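You operate a simulated robot arm through the tools that you are given. There is no shell and no other tool. Be economical: measure what you need, move in short steps, check, and stop when the job is done.

You are at the controls of a simulated robot arm. One attempt, no reset.

## Task
Take the teal pad and put it on top of the orange pot.

The check looks at the end state, three seconds after you hand in, the way a careful person would. Anything else that was tipped, shoved, dropped, spilled or broken makes it a failure.

## Robot
A 6-joint arm with a two-finger parallel gripper, fixed in place. Base frame: the origin is at the foot of the arm, x ahead of it, y to its left, z up; the work surface is at about z = 0.9. Units: m, rad, N and s.
With the tool pointing down near the work surface it reaches from about 0.24 to 0.66 m from the base axis. Its first joint turns from -1.152 to 1.152 rad. Payload 2.9 kg.
Tool frame: the origin (TCP) lies between the finger pads and is the grasp point; the fingertips stand 0.03 m ahead of it; z points along the fingers, y is the line along which they close. The gripper opens to 0.11 m. The fingers are 0.02 m wide and 0.01 m thick; the gripper's body (0.048 by 0.112 m) begins 0.055 m behind the TCP.
Orientation is told as [roll, pitch, yaw] about the base's x, y, z axes, in that order, counted from this pose: with the fingers straight down and closing along the base's y, the tool's x points along the base's -x, its y along +y and its z along -z.

## Interface
- The arm moves only by the tool servo_tool. Its argument "rows" is text: rows parted by semicolons, each of 7 numbers parted by spaces: the shift along the tool's x, y, z in units of 150 mm (1.0 is 150 mm), then the turn, a rotation vector about the tool's x, y, z in units of 90 degrees (1.0 is 90 degrees), then the opening, from 0 (shut) to 1 (fully open). In form: x y z wx wy wz jaw; .... A call has 1 to 10 rows; each row is the pose to reach, as a shift and turn from the pose commanded when the call began, along the tool's axes at that moment. A call with a number of a shift or a turn outside -1 to 1 is refused whole. Each row takes 0.2 s and may step no farther than 0.05 m and 0.15 rad from the row before; otherwise, or with a gripper value out of range, the whole call is refused. Where a pose cannot be reached the arm comes as near as it can. A force on the tool above 40 N (or 10 N above the force at the start of the call, whichever is more), or a blocked arm, ends the call early, and 0.2 s more pass. The fingers move at their own pace (about 0.108 m/s each) and stop on an object; they squeeze with about 29 N. The grip force told is the motor's: it shows also when the fingers shut on nothing. Time passes only in rows, and 0.2 s behind the last, so rows that repeat a pose let the fingers close. It gives the time, the measured TCP pose, the force on the tool (base axes), the opening and the grip force at its end, in the units of the frame above (readings bear some noise), and new pictures: "views" is both (left out), scene, wrist or none.
- Cameras (640 x 400 px; columns grow to the right, rows downward): "scene" is fixed at [0.0576, 0.4175, 1.3989]; the picture's right is [-0.91, -0.41, 0.00], its down [-0.17, 0.38, -0.91] and it looks along [0.37, -0.83, -0.42] (base axes); focal length 350 px, centre (320, 200). "wrist" rides on the gripper at [-0.036, 0, -0.057] in the tool frame; the picture's right is [0.00, -1.00, 0.00], its down [0.97, 0.00, -0.24] and it looks along [0.24, 0.00, 0.97] (tool axes); focal length 218 px, centre (320, 200).
- probe_pixels(camera, pixels): there is no depth. For up to 12 entries [column, row, z] of the newest picture of that camera ("zoom" is the newest enlarged one), the place [x, y] in the base frame at which the ray of that pixel passes the height z, good to about 0.002 m. The clock stands still meanwhile.
- zoom(camera, box): a new picture of the part [left, top, right, bottom] of that camera's present view, enlarged. The clock stands still meanwhile.
- job_done(): hands the job in; it is judged then, once.

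Go step by step. Measure first, check grasps and placings, and put right what went wrong. The budget is 60 turns and 120 pictures, counting those below and the enlarged ones. Unless the task says otherwise, let go and move clear before handing in, and close with one line.

The tools are called after "Call:" as a command line: name --argument value ..., lists and objects as JSON in quotes. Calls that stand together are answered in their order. servo_tool: Moves the arm, as the interface text tells. Its arguments: {"type":"object","properties":{"rows":{"type":"string"},"views":{"type":"string","enum":["both","scene","wrist","none"]}},"required":["rows"]} The other tools are called the same way: probe_pixels (camera, pixels) gives the place at which the rays of pixels pass given heights; zoom (camera, box) takes an enlarged picture of a part of a camera's view; job_done () hands the job in.

At the start:

```text
time_s: 0.0
tool_pos: [0.4178, -0.081, 1.18]
orientation: [-0.001, 0.001, 0.0]
contact_force: [0.8, 0.1, 0.8]
grip_width: 0.1103
grasp_force: 0.1
```

scene: 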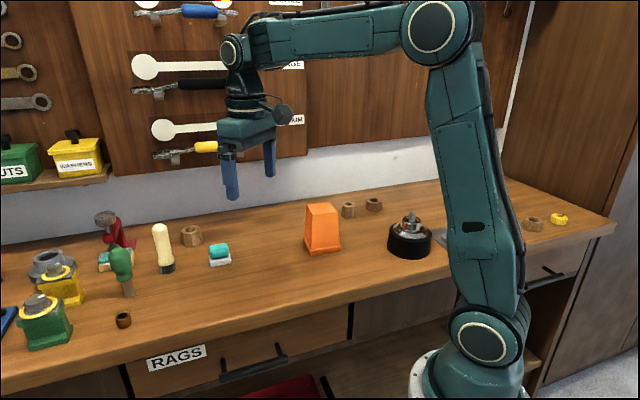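
wrist: 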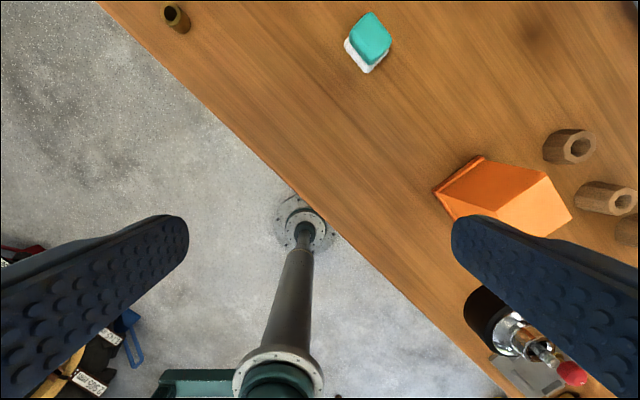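

The teal pad seems to be at scene (219,252) and wrist (368,42), with a white layer under it; the orange pot is at scene (322,228). I'll zoom in on both.

Call:
zoom --camera "scene" --box '[180, 190, 380, 290]'

Call:
zoom --camera "wrist" --box '[320, 0, 600, 250]'

Call:
probe_pixels --camera "wrist" --pixels '[[344, 42, 0.9], [366, 73, 0.9], [388, 60, 0.9], [370, 12, 0.93], [391, 33, 0.93], [350, 42, 0.93], [480, 157, 0.9], [433, 190, 0.9], [452, 217, 0.9], [545, 172, 1.0], [572, 212, 1.0]]'

```text
3.20 times, centred on (280, 240) of scene
```

zoom: 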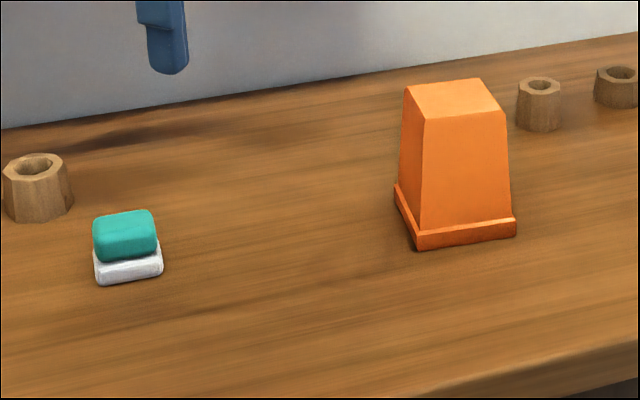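

```text
1.60 times, centred on (460, 125) of wrist
```

zoom: 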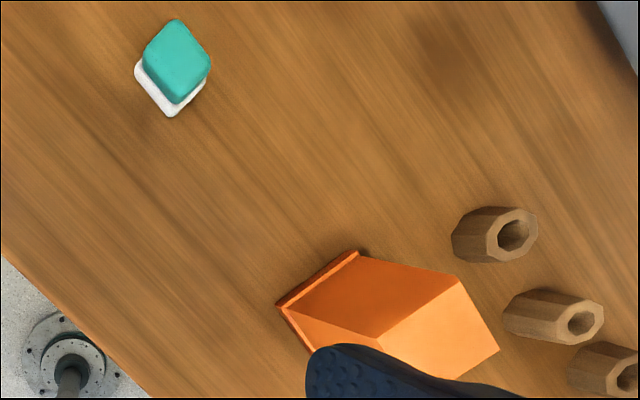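

```text
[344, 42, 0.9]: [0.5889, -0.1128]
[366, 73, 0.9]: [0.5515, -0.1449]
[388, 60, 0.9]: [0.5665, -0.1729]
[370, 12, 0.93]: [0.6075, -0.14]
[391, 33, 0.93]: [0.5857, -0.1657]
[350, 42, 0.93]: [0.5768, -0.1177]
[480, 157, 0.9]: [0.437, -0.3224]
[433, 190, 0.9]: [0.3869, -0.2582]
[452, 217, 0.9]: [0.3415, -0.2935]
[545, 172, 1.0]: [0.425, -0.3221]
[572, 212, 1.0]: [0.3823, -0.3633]
```

The teal block sits on a separate-looking white layer, slightly offset. I'll move above it for a straight-down look, staying high.

Call:
servo_tool --rows "-0.25 -0.1 0.1 0 0 0 1; -0.5 -0.2 0.2 0 0 0 1; -0.75 -0.3 0.35 0 0 0 1; -0.95 -0.4 0.53 0 0 0 1; -1 -0.4 0.65 0 0 0 1; -1 -0.4 0.65 0 0 0 1"

Call:
zoom --camera "scene" --box '[80, 190, 240, 290]'

Call:
zoom --camera "wrist" --box '[220, 100, 420, 225]'

```text
time_s: 1.4
tool_pos: [0.5665, -0.1404, 1.0815]
orientation: [0.001, 0.0, -0.001]
contact_force: [0.1, -0.1, 0.8]
grip_width: 0.1099
grasp_force: 0.1
```

scene: 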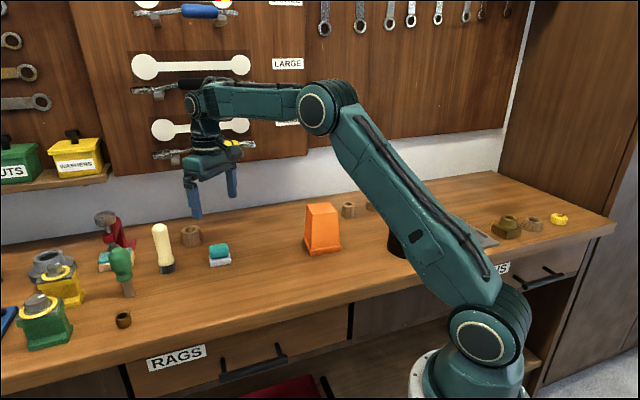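
wrist: 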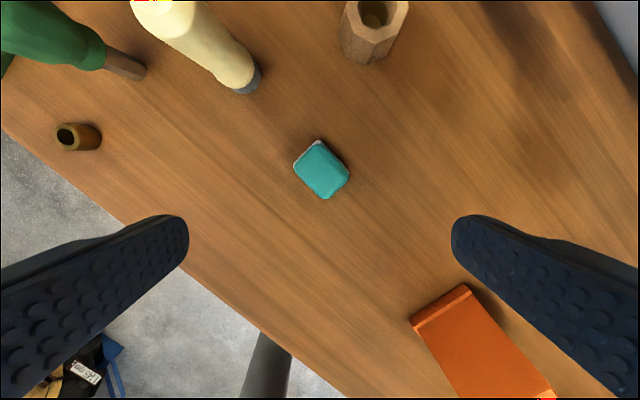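

```text
4.00 times, centred on (160, 240) of scene
```

zoom: 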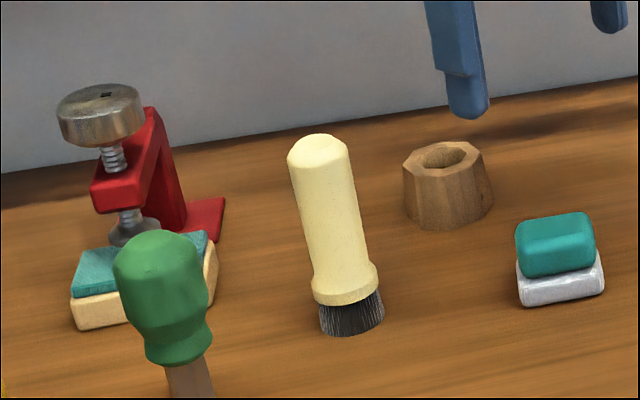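

```text
3.20 times, centred on (320, 162) of wrist
```

zoom: 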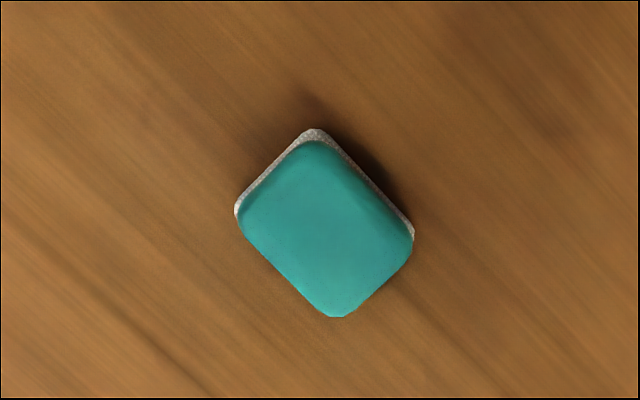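

The wrist zoom shows the teal block (corners about (240,215), (320,142), (413,235), (335,317)) over a white base; the scene view puts its seam between them. I'll measure heights and the pot top.

Call:
probe_pixels --camera "zoom" --pixels '[[240, 220, 0.925], [318, 138, 0.925], [413, 245, 0.925], [338, 317, 0.925], [328, 228, 0.925], [328, 228, 0.94], [315, 129, 0.9], [236, 208, 0.9], [414, 232, 0.9]]'

Call:
probe_pixels --camera "scene" --pixels '[[211.5, 266.5, 0.9], [230.5, 263, 0.9], [211, 259, 0.91], [211, 259, 0.915], [229, 255.5, 0.915], [210, 245.5, 0.93], [226, 243, 0.93], [210, 245.5, 0.94], [226, 243, 0.94], [310, 254.5, 0.9], [341, 248, 0.9], [303, 233, 0.9]]'

Call:
probe_pixels --camera "scene" --pixels '[[311.5, 211, 1.0], [337, 210, 1.0], [329, 202.5, 1.0], [307, 205, 1.0], [311.5, 211, 0.98], [337, 210, 0.98], [329, 202.5, 0.98], [307, 205, 0.98]]'

```text
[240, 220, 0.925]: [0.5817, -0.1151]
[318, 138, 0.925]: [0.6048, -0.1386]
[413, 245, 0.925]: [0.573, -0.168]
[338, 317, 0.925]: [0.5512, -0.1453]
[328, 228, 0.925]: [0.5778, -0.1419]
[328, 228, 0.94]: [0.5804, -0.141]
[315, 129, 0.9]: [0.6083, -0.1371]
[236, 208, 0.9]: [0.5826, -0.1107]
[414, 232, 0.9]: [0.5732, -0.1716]
```

```text
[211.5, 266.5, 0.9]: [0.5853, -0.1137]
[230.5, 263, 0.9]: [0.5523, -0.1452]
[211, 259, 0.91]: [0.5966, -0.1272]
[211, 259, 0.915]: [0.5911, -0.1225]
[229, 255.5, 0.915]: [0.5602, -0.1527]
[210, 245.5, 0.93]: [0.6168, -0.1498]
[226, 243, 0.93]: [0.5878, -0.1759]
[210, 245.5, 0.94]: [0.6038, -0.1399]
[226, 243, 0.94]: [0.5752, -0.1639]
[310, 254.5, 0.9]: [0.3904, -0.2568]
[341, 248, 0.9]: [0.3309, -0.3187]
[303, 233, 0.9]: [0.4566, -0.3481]
```

```text
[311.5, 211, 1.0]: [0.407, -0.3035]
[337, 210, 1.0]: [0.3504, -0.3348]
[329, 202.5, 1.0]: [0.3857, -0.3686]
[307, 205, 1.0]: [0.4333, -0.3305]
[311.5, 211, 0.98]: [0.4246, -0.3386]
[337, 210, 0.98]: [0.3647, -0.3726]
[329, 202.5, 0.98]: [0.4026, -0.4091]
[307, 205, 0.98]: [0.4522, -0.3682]
```

The pad measures about 0.033 × 0.043 m, centred near (0.578, -0.1415), with the seam near z 0.92 and the top near 0.94; its long axis is at about 44°. I'll yaw 44°, narrow the jaws and come down partway for a closer look, and check where the brush and nut stand.

Call:
servo_tool --rows "-0.02 0 0 0 0 -0.081 0.6; -0.04 0 0 0 0 -0.162 0.6; -0.077 -0.007 0 0 0 -0.243 0.6; -0.077 -0.007 0.06 0 0 -0.324 0.6; -0.077 -0.007 0.15 0 0 -0.405 0.6; -0.077 -0.007 0.24 0 0 -0.486 0.6; -0.077 -0.007 0.3 0 0 -0.486 0.6; -0.077 -0.007 0.3 0 0 -0.486 0.6"

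Call:
zoom --camera "scene" --box '[140, 170, 300, 270]'

Call:
probe_pixels --camera "scene" --pixels '[[167, 272, 0.9], [191, 246, 0.9], [201, 243, 0.9]]'

```text
time_s: 3.2
tool_pos: [0.5799, -0.1418, 1.0375]
orientation: [0.0, -0.001, 0.765]
contact_force: [0.1, -0.3, 1.0]
grip_width: 0.0659
grasp_force: 0.1
```

scene: 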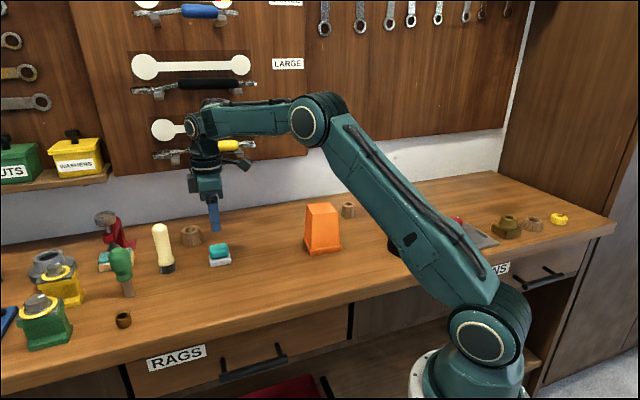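
wrist: 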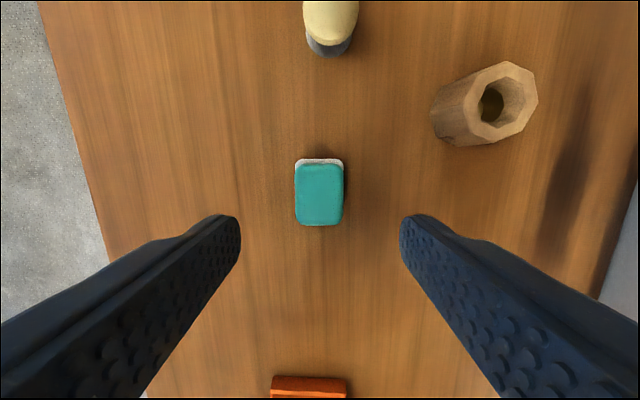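

```text
4.00 times, centred on (220, 220) of scene
```

zoom: 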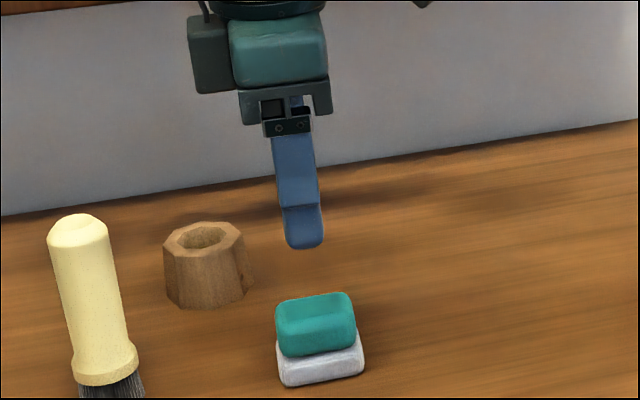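

```text
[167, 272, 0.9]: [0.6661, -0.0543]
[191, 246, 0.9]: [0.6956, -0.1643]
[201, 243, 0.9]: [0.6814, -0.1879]
```

Alignment looks square: pad at wrist (296–343, 160–225), brush and nut are clear of the fingers. I'll measure the centre exactly at the current height.

Call:
probe_pixels --camera "wrist" --pixels '[[319.5, 166, 0.938], [319.5, 225, 0.93], [295, 195, 0.93], [344, 195, 0.93], [319.5, 158, 0.918]]'

Call:
zoom --camera "wrist" --box '[270, 140, 370, 240]'

Call:
probe_pixels --camera "scene" --pixels '[[210, 257, 0.915], [229, 254, 0.915], [210, 257, 0.92], [229, 254, 0.92], [210, 257, 0.925], [229, 254, 0.925]]'

```text
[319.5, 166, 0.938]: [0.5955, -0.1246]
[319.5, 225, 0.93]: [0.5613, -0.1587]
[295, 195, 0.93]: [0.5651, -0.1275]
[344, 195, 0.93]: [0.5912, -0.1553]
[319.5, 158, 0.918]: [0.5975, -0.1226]
```

```text
4.00 times, centred on (320, 190) of wrist
```

zoom: 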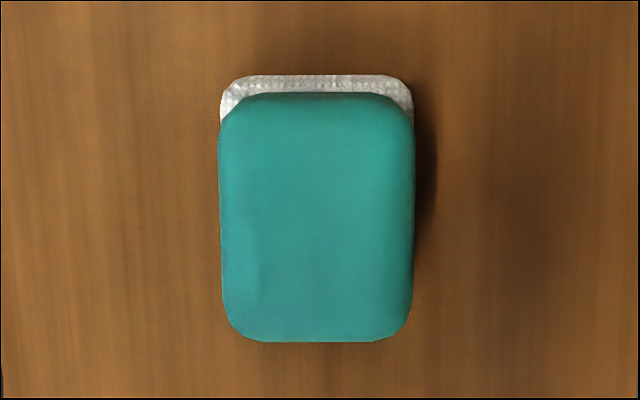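

```text
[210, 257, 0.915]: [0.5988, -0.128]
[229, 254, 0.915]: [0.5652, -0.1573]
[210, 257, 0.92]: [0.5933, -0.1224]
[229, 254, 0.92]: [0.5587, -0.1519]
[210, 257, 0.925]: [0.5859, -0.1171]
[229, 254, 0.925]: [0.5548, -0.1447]
```

The pad is centred under the jaws, the seam is at about z 0.923 and the top at 0.941. I'll go down so the fingertips stop at about 0.926, beside the teal layer only, and check before closing.

Call:
servo_tool --rows "0.004 0.005 0.15 0 0 0 0.6; 0.008 0.01 0.3 0 0 0 0.6; 0.008 0.01 0.42 0 0 0 0.6; 0.008 0.01 0.5 0 0 0 0.6; 0.008 0.01 0.54 0 0 0 0.6; 0.008 0.01 0.54 0 0 0 0.6" --views "wrist"

Call:
zoom --camera "scene" --box '[180, 210, 260, 280]'

```text
time_s: 4.6
tool_pos: [0.578, -0.141, 0.9542]
orientation: [0.0, 0.0, 0.762]
contact_force: [-0.1, 0.2, 0.5]
grip_width: 0.0659
grasp_force: 0.1
```

wrist: 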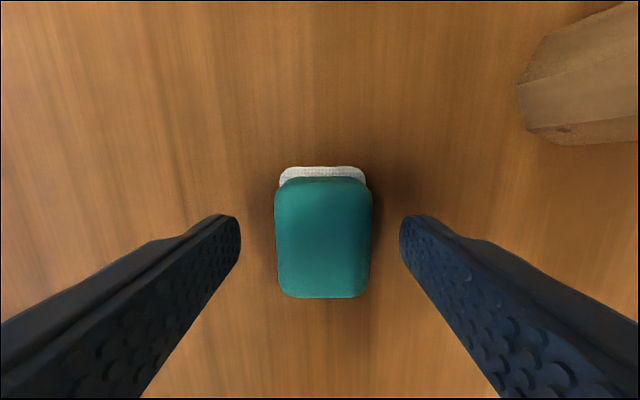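

```text
5.71 times, centred on (220, 245) of scene
```

zoom: 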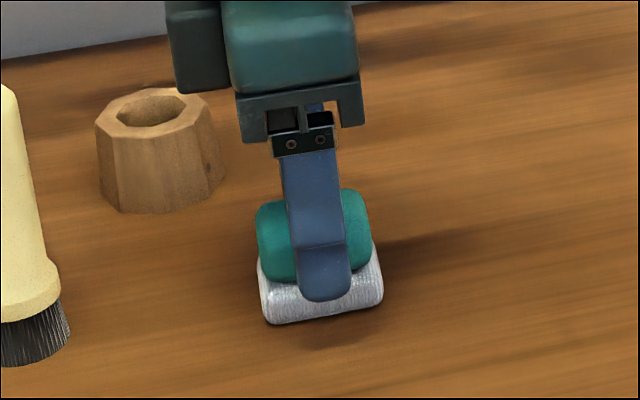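

The fingertips look to be right at the seam level once parallax is allowed for. I'll raise 3 mm for margin and close.

Call:
servo_tool --rows "0 0 -0.02 0 0 0 0.6; 0 0 -0.02 0 0 0 0.4; 0 0 -0.02 0 0 0 0.2; 0 0 -0.02 0 0 0 0; 0 0 -0.02 0 0 0 0" --views "wrist"

Call:
zoom --camera "scene" --box '[180, 210, 260, 280]'

```text
time_s: 5.8
tool_pos: [0.5787, -0.1408, 0.959]
orientation: [-0.001, 0.001, 0.764]
contact_force: [-0.1, -0.7, 0.3]
grip_width: 0.0369
grasp_force: 28.8
```

wrist: 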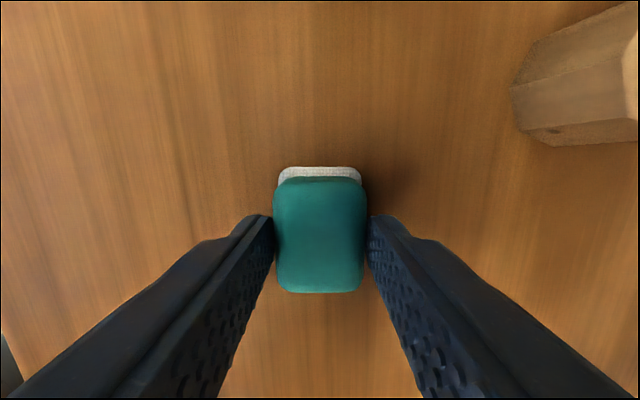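

```text
5.71 times, centred on (220, 245) of scene
```

zoom: 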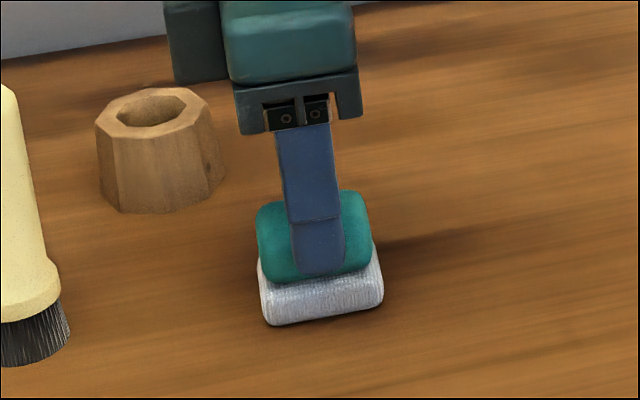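

The fingers hold only the teal layer (width 0.037, 28.8 N), with the tip just above the seam. I'll lift a few centimetres and see whether the white part comes along.

Call:
servo_tool --rows "0 0 -0.06 0 0 0 0; 0 0 -0.13 0 0 0 0; 0 0 -0.23 0 0 0 0; 0 0 -0.35 0 0 0 0; 0 0 -0.35 0 0 0 0" --views "wrist"

Call:
zoom --camera "scene" --box '[170, 190, 270, 280]'

```text
time_s: 7.0
tool_pos: [0.5766, -0.1403, 1.0098]
orientation: [-0.001, 0.001, 0.764]
contact_force: [1.2, -0.3, 0.0]
grip_width: 0.0371
grasp_force: 29.3
```

wrist: 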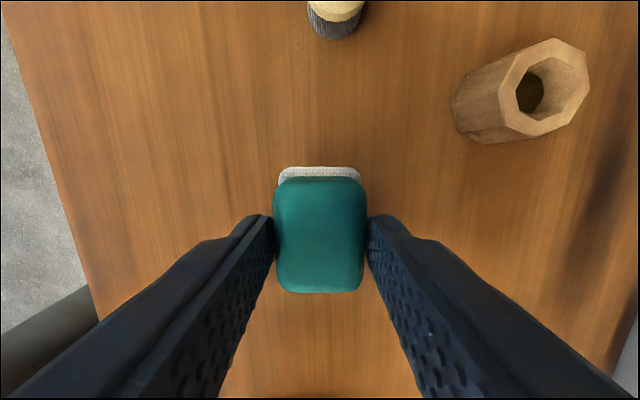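

```text
4.44 times, centred on (220, 235) of scene
```

zoom: 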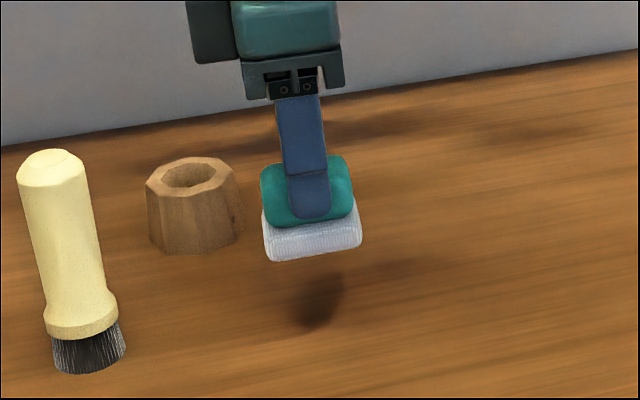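

The white base came up with it, so the pad is a single two-layer piece, held firmly with its underside about 0.058 m below the TCP. I'll lift to about 1.16 and go partway toward the pot to measure its top.

Call:
servo_tool --rows "0 0 -0.25 0 0 0 0; 0 0 -0.5 0 0 0 0; 0 0 -0.75 0 0 0 0; 0.1 0 -0.98 0 0 0 0; 0.3 0 -1 0 0 0 0; 0.5 0 -1 0 0 0 0; 0.67 0 -1 0 0 0 0; 0.67 0 -1 0 0 0 0"

Call:
zoom --camera "scene" --box '[280, 180, 360, 270]'

```text
time_s: 8.8
tool_pos: [0.5045, -0.211, 1.1613]
orientation: [0.0, 0.0, 0.763]
contact_force: [-0.7, 0.6, -0.1]
grip_width: 0.0373
grasp_force: 28.9
```

scene: 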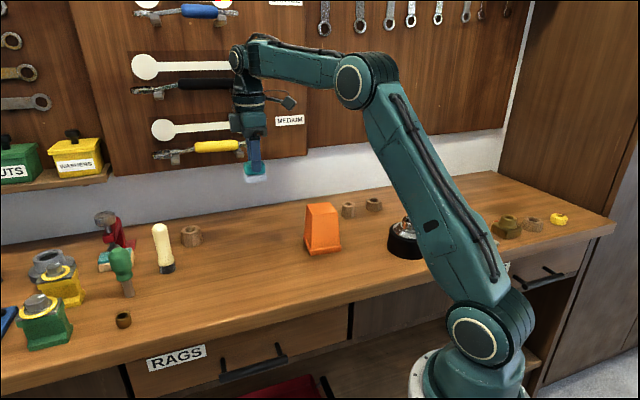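
wrist: 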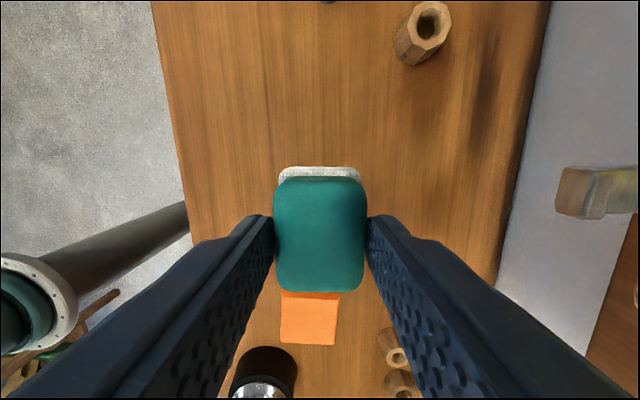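

```text
4.44 times, centred on (320, 225) of scene
```

zoom: 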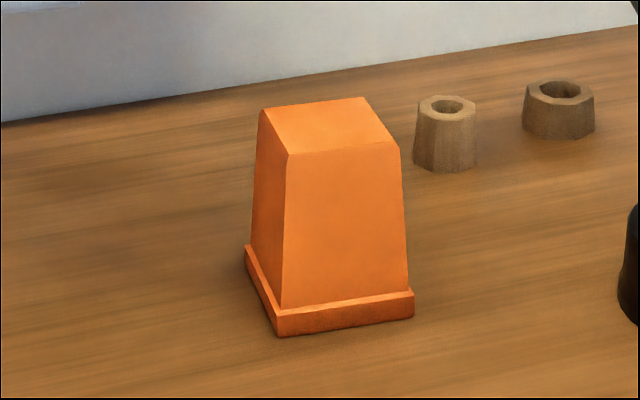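

The pot's top shows at wrist (280–340, 297–346), and in the scene zoom its corners are (262,108), (365,97), (399,144), (288,155). I'll measure these at candidate heights.

Call:
probe_pixels --camera "zoom" --pixels '[[262, 108, 1.0], [365, 97, 1.0], [399, 144, 1.0], [288, 155, 1.0], [262, 108, 1.01], [365, 97, 1.01], [399, 144, 1.01], [288, 155, 1.01]]'

Call:
zoom --camera "wrist" --box '[260, 270, 360, 360]'

```text
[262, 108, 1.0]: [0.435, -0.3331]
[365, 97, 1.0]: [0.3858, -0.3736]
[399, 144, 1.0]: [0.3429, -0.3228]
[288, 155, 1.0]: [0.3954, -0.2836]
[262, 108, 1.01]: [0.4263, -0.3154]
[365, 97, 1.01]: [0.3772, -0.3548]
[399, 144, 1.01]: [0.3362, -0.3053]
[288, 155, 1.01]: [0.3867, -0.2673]
```

```text
4.44 times, centred on (310, 315) of wrist
```

zoom: 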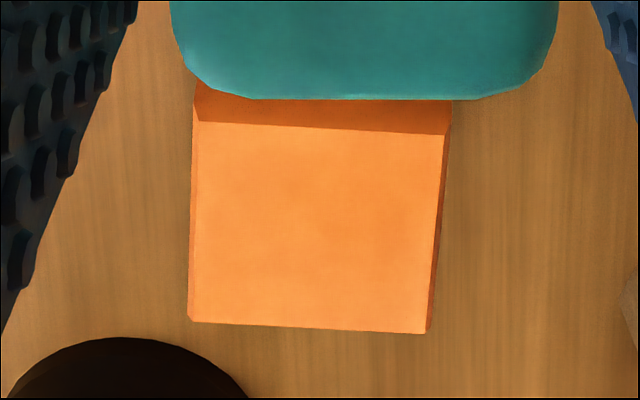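

Call:
probe_pixels --camera "zoom" --pixels '[[199, 121, 1.0], [444, 134, 1.0], [426, 333, 1.0], [188, 321, 1.0], [199, 121, 1.01], [444, 134, 1.01], [426, 333, 1.01], [188, 321, 1.01]]'

```text
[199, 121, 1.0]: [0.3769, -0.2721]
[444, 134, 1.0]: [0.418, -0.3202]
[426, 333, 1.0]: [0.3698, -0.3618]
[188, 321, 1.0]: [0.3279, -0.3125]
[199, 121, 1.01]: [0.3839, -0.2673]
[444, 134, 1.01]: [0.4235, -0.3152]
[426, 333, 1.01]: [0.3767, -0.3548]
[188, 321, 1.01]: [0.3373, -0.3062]
```

Both views agree at z = 1.01: the pot top is a 0.062 m square centred at (0.381, -0.311). I'll carry the pad nearly over it, staying high.

Call:
servo_tool --rows "0.25 0.03 0 0 0 0 0; 0.5 0.06 0 0 0 0 0; 0.75 0.087 0 0 0 0 0; 0.98 0.087 0.05 0 0 0 0; 0.98 0.087 0.2 0 0 0 0; 0.98 0.087 0.2 0 0 0 0"

```text
time_s: 10.2
tool_pos: [0.388, -0.3044, 1.13]
orientation: [0.0, -0.001, 0.764]
contact_force: [0.6, -0.4, -0.5]
grip_width: 0.037
grasp_force: 28.7
```

scene: 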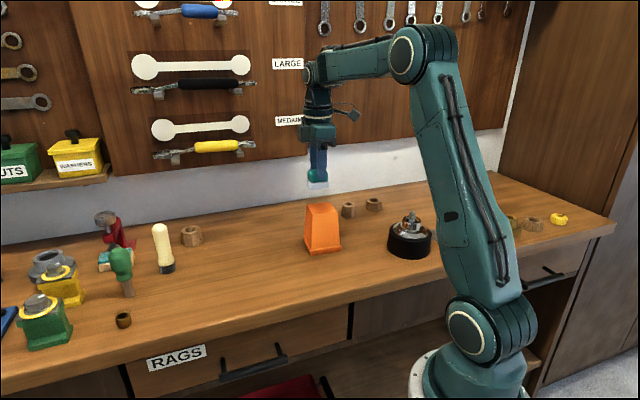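
wrist: 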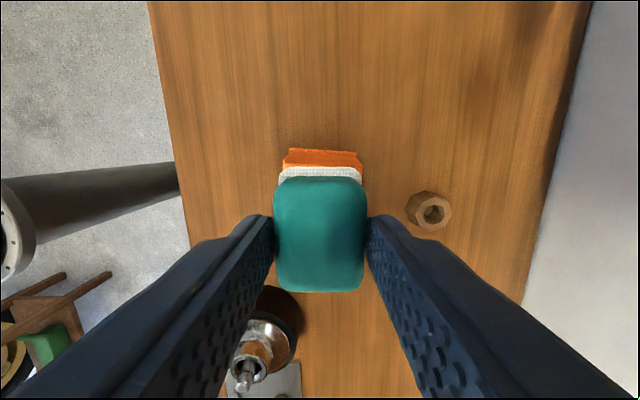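

TCP is 9.5 mm short along tool x. I'll correct that and come down until the pad is just above the pot top, then check in zoom.

Call:
servo_tool --rows "0.064 0 0.05 0 0 0 0; 0.064 0 0.17 0 0 0 0; 0.064 0 0.28 0 0 0 0; 0.064 0 0.35 0 0 0 0; 0.064 0 0.373 0 0 0 0; 0.064 0 0.373 0 0 0 0" --views "wrist"

Call:
zoom --camera "scene" --box '[270, 160, 370, 260]'

```text
time_s: 11.6
tool_pos: [0.3838, -0.3089, 1.0748]
orientation: [0.0, 0.0, 0.763]
contact_force: [-0.5, 0.0, -0.1]
grip_width: 0.037
grasp_force: 29.3
```

wrist: 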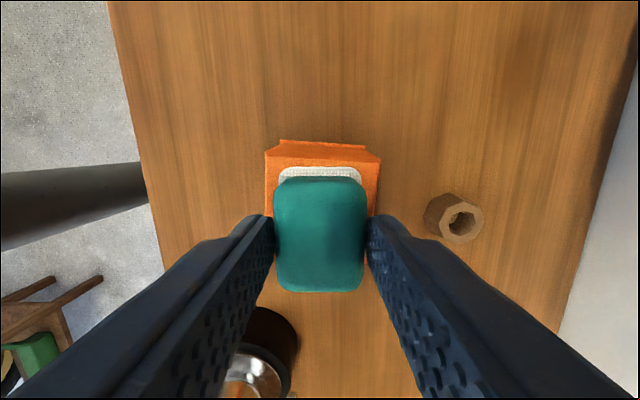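

```text
4.00 times, centred on (320, 210) of scene
```

zoom: 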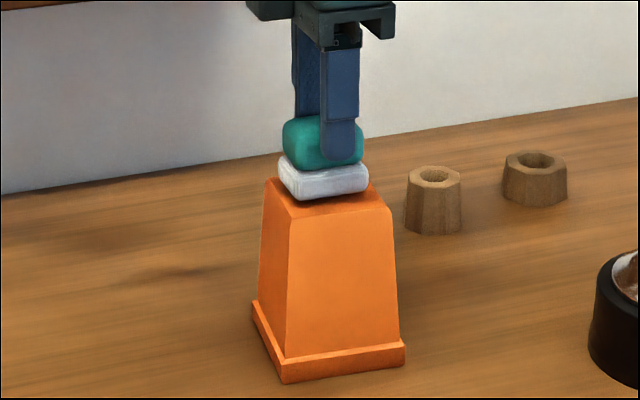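

The pad is over the middle of the pot top and just above it. I'll shift 3 mm and lower in small steps, watching the force.

Call:
servo_tool --rows "0.02 0 0 0 0 0 0; 0.02 0 0.015 0 0 0 0; 0.02 0 0.03 0 0 0 0; 0.02 0 0.03 0 0 0 0" --views "none"

Call:
zoom --camera "scene" --box '[295, 180, 345, 220]'

```text
time_s: 12.6
tool_pos: [0.3808, -0.3131, 1.0715]
orientation: [0.0, 0.0, 0.763]
contact_force: [0.7, -0.1, 0.5]
grip_width: 0.0368
grasp_force: 28.7
```

```text
10.00 times, centred on (320, 200) of scene
```

zoom: 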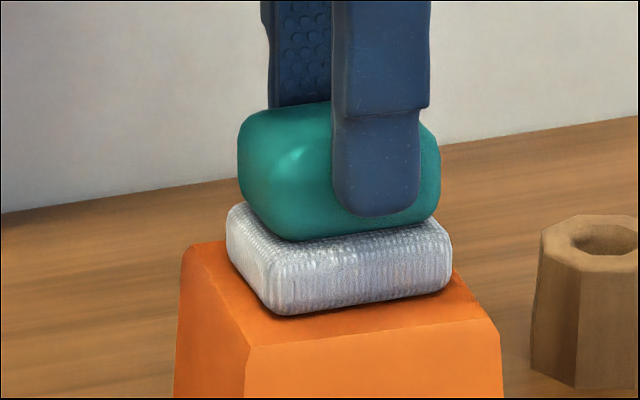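

No contact force yet, so I'll lower a few millimetres more in 1 mm steps.

Call:
servo_tool --rows "0 0 0.008 0 0 0 0; 0 0 0.015 0 0 0 0; 0 0 0.02 0 0 0 0; 0 0 0.02 0 0 0 0" --views "none"

Call:
zoom --camera "scene" --box '[295, 180, 345, 220]'

```text
time_s: 13.6
tool_pos: [0.3806, -0.3113, 1.0693]
orientation: [-0.007, 0.0, 0.763]
contact_force: [-3.7, -1.2, 30.9]
grip_width: 0.037
grasp_force: 28.5
```

```text
10.00 times, centred on (320, 200) of scene
```

zoom: 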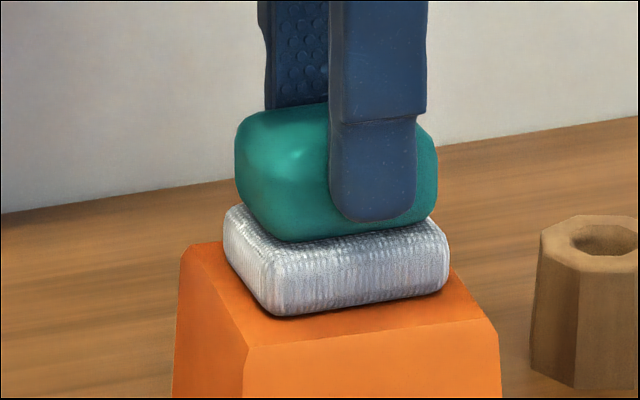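

It is now in contact (31 N up). I'll ease back 1.5 mm, then open the jaws gently.

Call:
servo_tool --rows "0 0 -0.008 0 0 0 0; 0 0 -0.008 0 0 0 0" --views "none"

```text
time_s: 14.2
tool_pos: [0.3824, -0.3125, 1.07]
orientation: [-0.004, 0.001, 0.764]
contact_force: [1.2, -4.2, 24.4]
grip_width: 0.0372
grasp_force: 29.6
```

Call:
servo_tool --rows "0 0 -0.006 0 0 0 0; 0 0 -0.008 0 0 0 0; 0 0 -0.008 0 0 0 0" --views "none"

```text
time_s: 15.0
tool_pos: [0.3816, -0.3109, 1.069]
orientation: [-0.001, 0.0, 0.765]
contact_force: [3.2, -3.0, 17.5]
grip_width: 0.0369
grasp_force: 29.0
```

The force is falling about 7 N per millimetre and is now 17 N. I'll take off another 1.5 mm, then open.

Call:
servo_tool --rows "0 0 -0.006 0 0 0 0; 0 0 -0.012 0 0 0 0; 0 0 -0.012 0 0 0 0.4; 0 0 -0.012 0 0 0 0.5; 0 0 -0.012 0 0 0 0.6; 0 0 -0.012 0 0 0 0.6" --views "wrist"

Call:
zoom --camera "scene" --box '[280, 170, 360, 260]'

```text
time_s: 16.4
tool_pos: [0.3798, -0.3121, 1.0723]
orientation: [0.0, 0.001, 0.764]
contact_force: [-0.1, 0.9, -0.7]
grip_width: 0.0659
grasp_force: 0.0
```

wrist: 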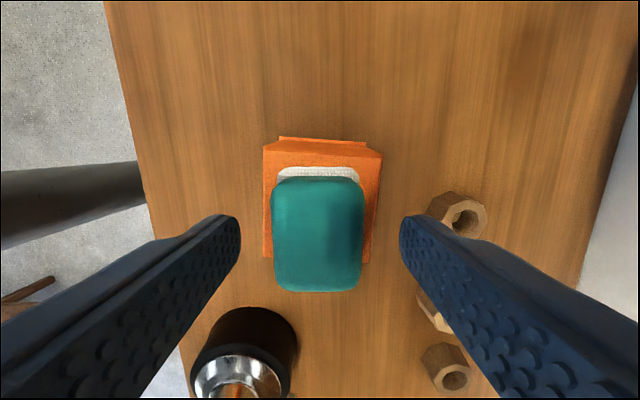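

```text
4.44 times, centred on (320, 215) of scene
```

zoom: 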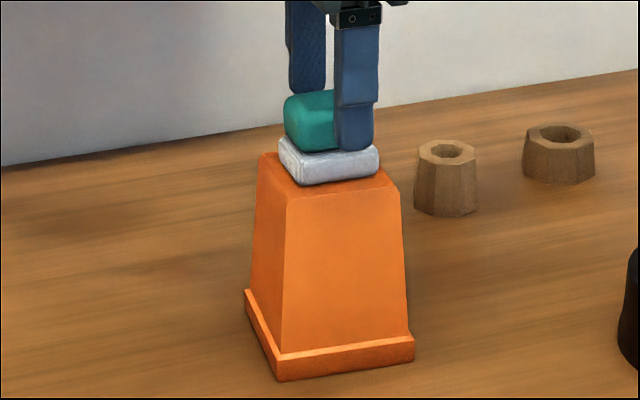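

The jaws are open, the pad rests flat on the pot, and neither moved. I'll rise straight up and check.

Call:
servo_tool --rows "0 0 -0.08 0 0 0 0.6; 0 0 -0.25 0 0 0 0.6; 0 0 -0.5 0 0 0 0.6; 0 0 -0.75 0 0 0 0.6; 0 0 -0.75 0 0 0 0.6"

Call:
zoom --camera "scene" --box '[280, 170, 360, 260]'

```text
time_s: 17.6
tool_pos: [0.3808, -0.3131, 1.1837]
orientation: [0.0, -0.002, 0.763]
contact_force: [-0.9, -0.5, -0.7]
grip_width: 0.0658
grasp_force: 0.1
```

scene: 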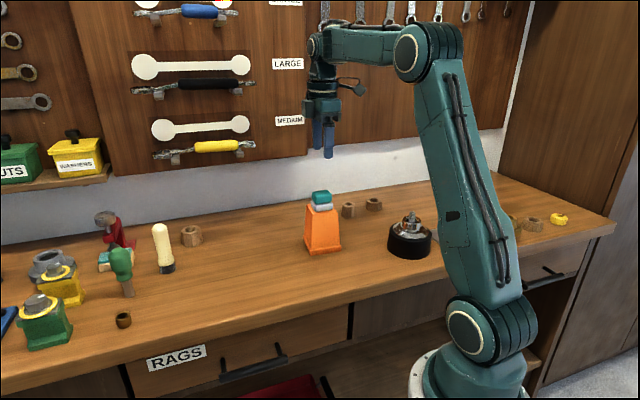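
wrist: 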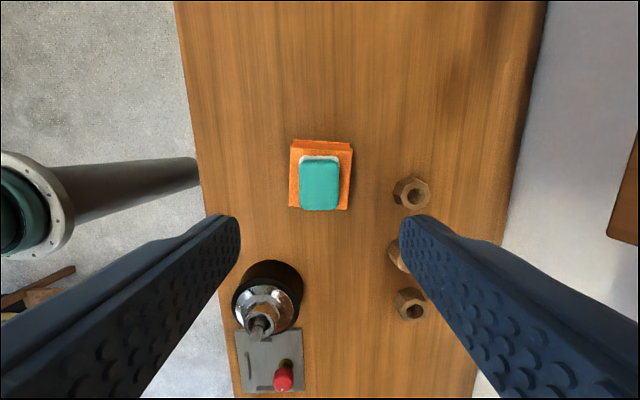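

```text
4.44 times, centred on (320, 215) of scene
```

zoom: 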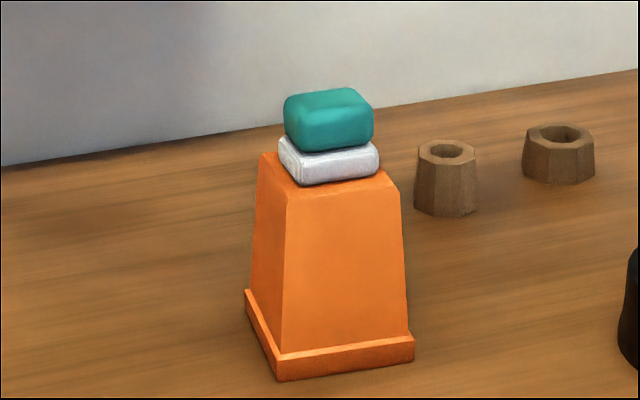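

The pad rests squarely on the pot top at scene (321,200), the gripper is clear, and nothing else has moved. I'm handing in.

Call:
job_done

```text
The job is handed in.
```

The teal pad is resting flat on top of the orange pot; its white base came up with it as one piece. The gripper is clear, and nothing else looked moved in the last pictures.
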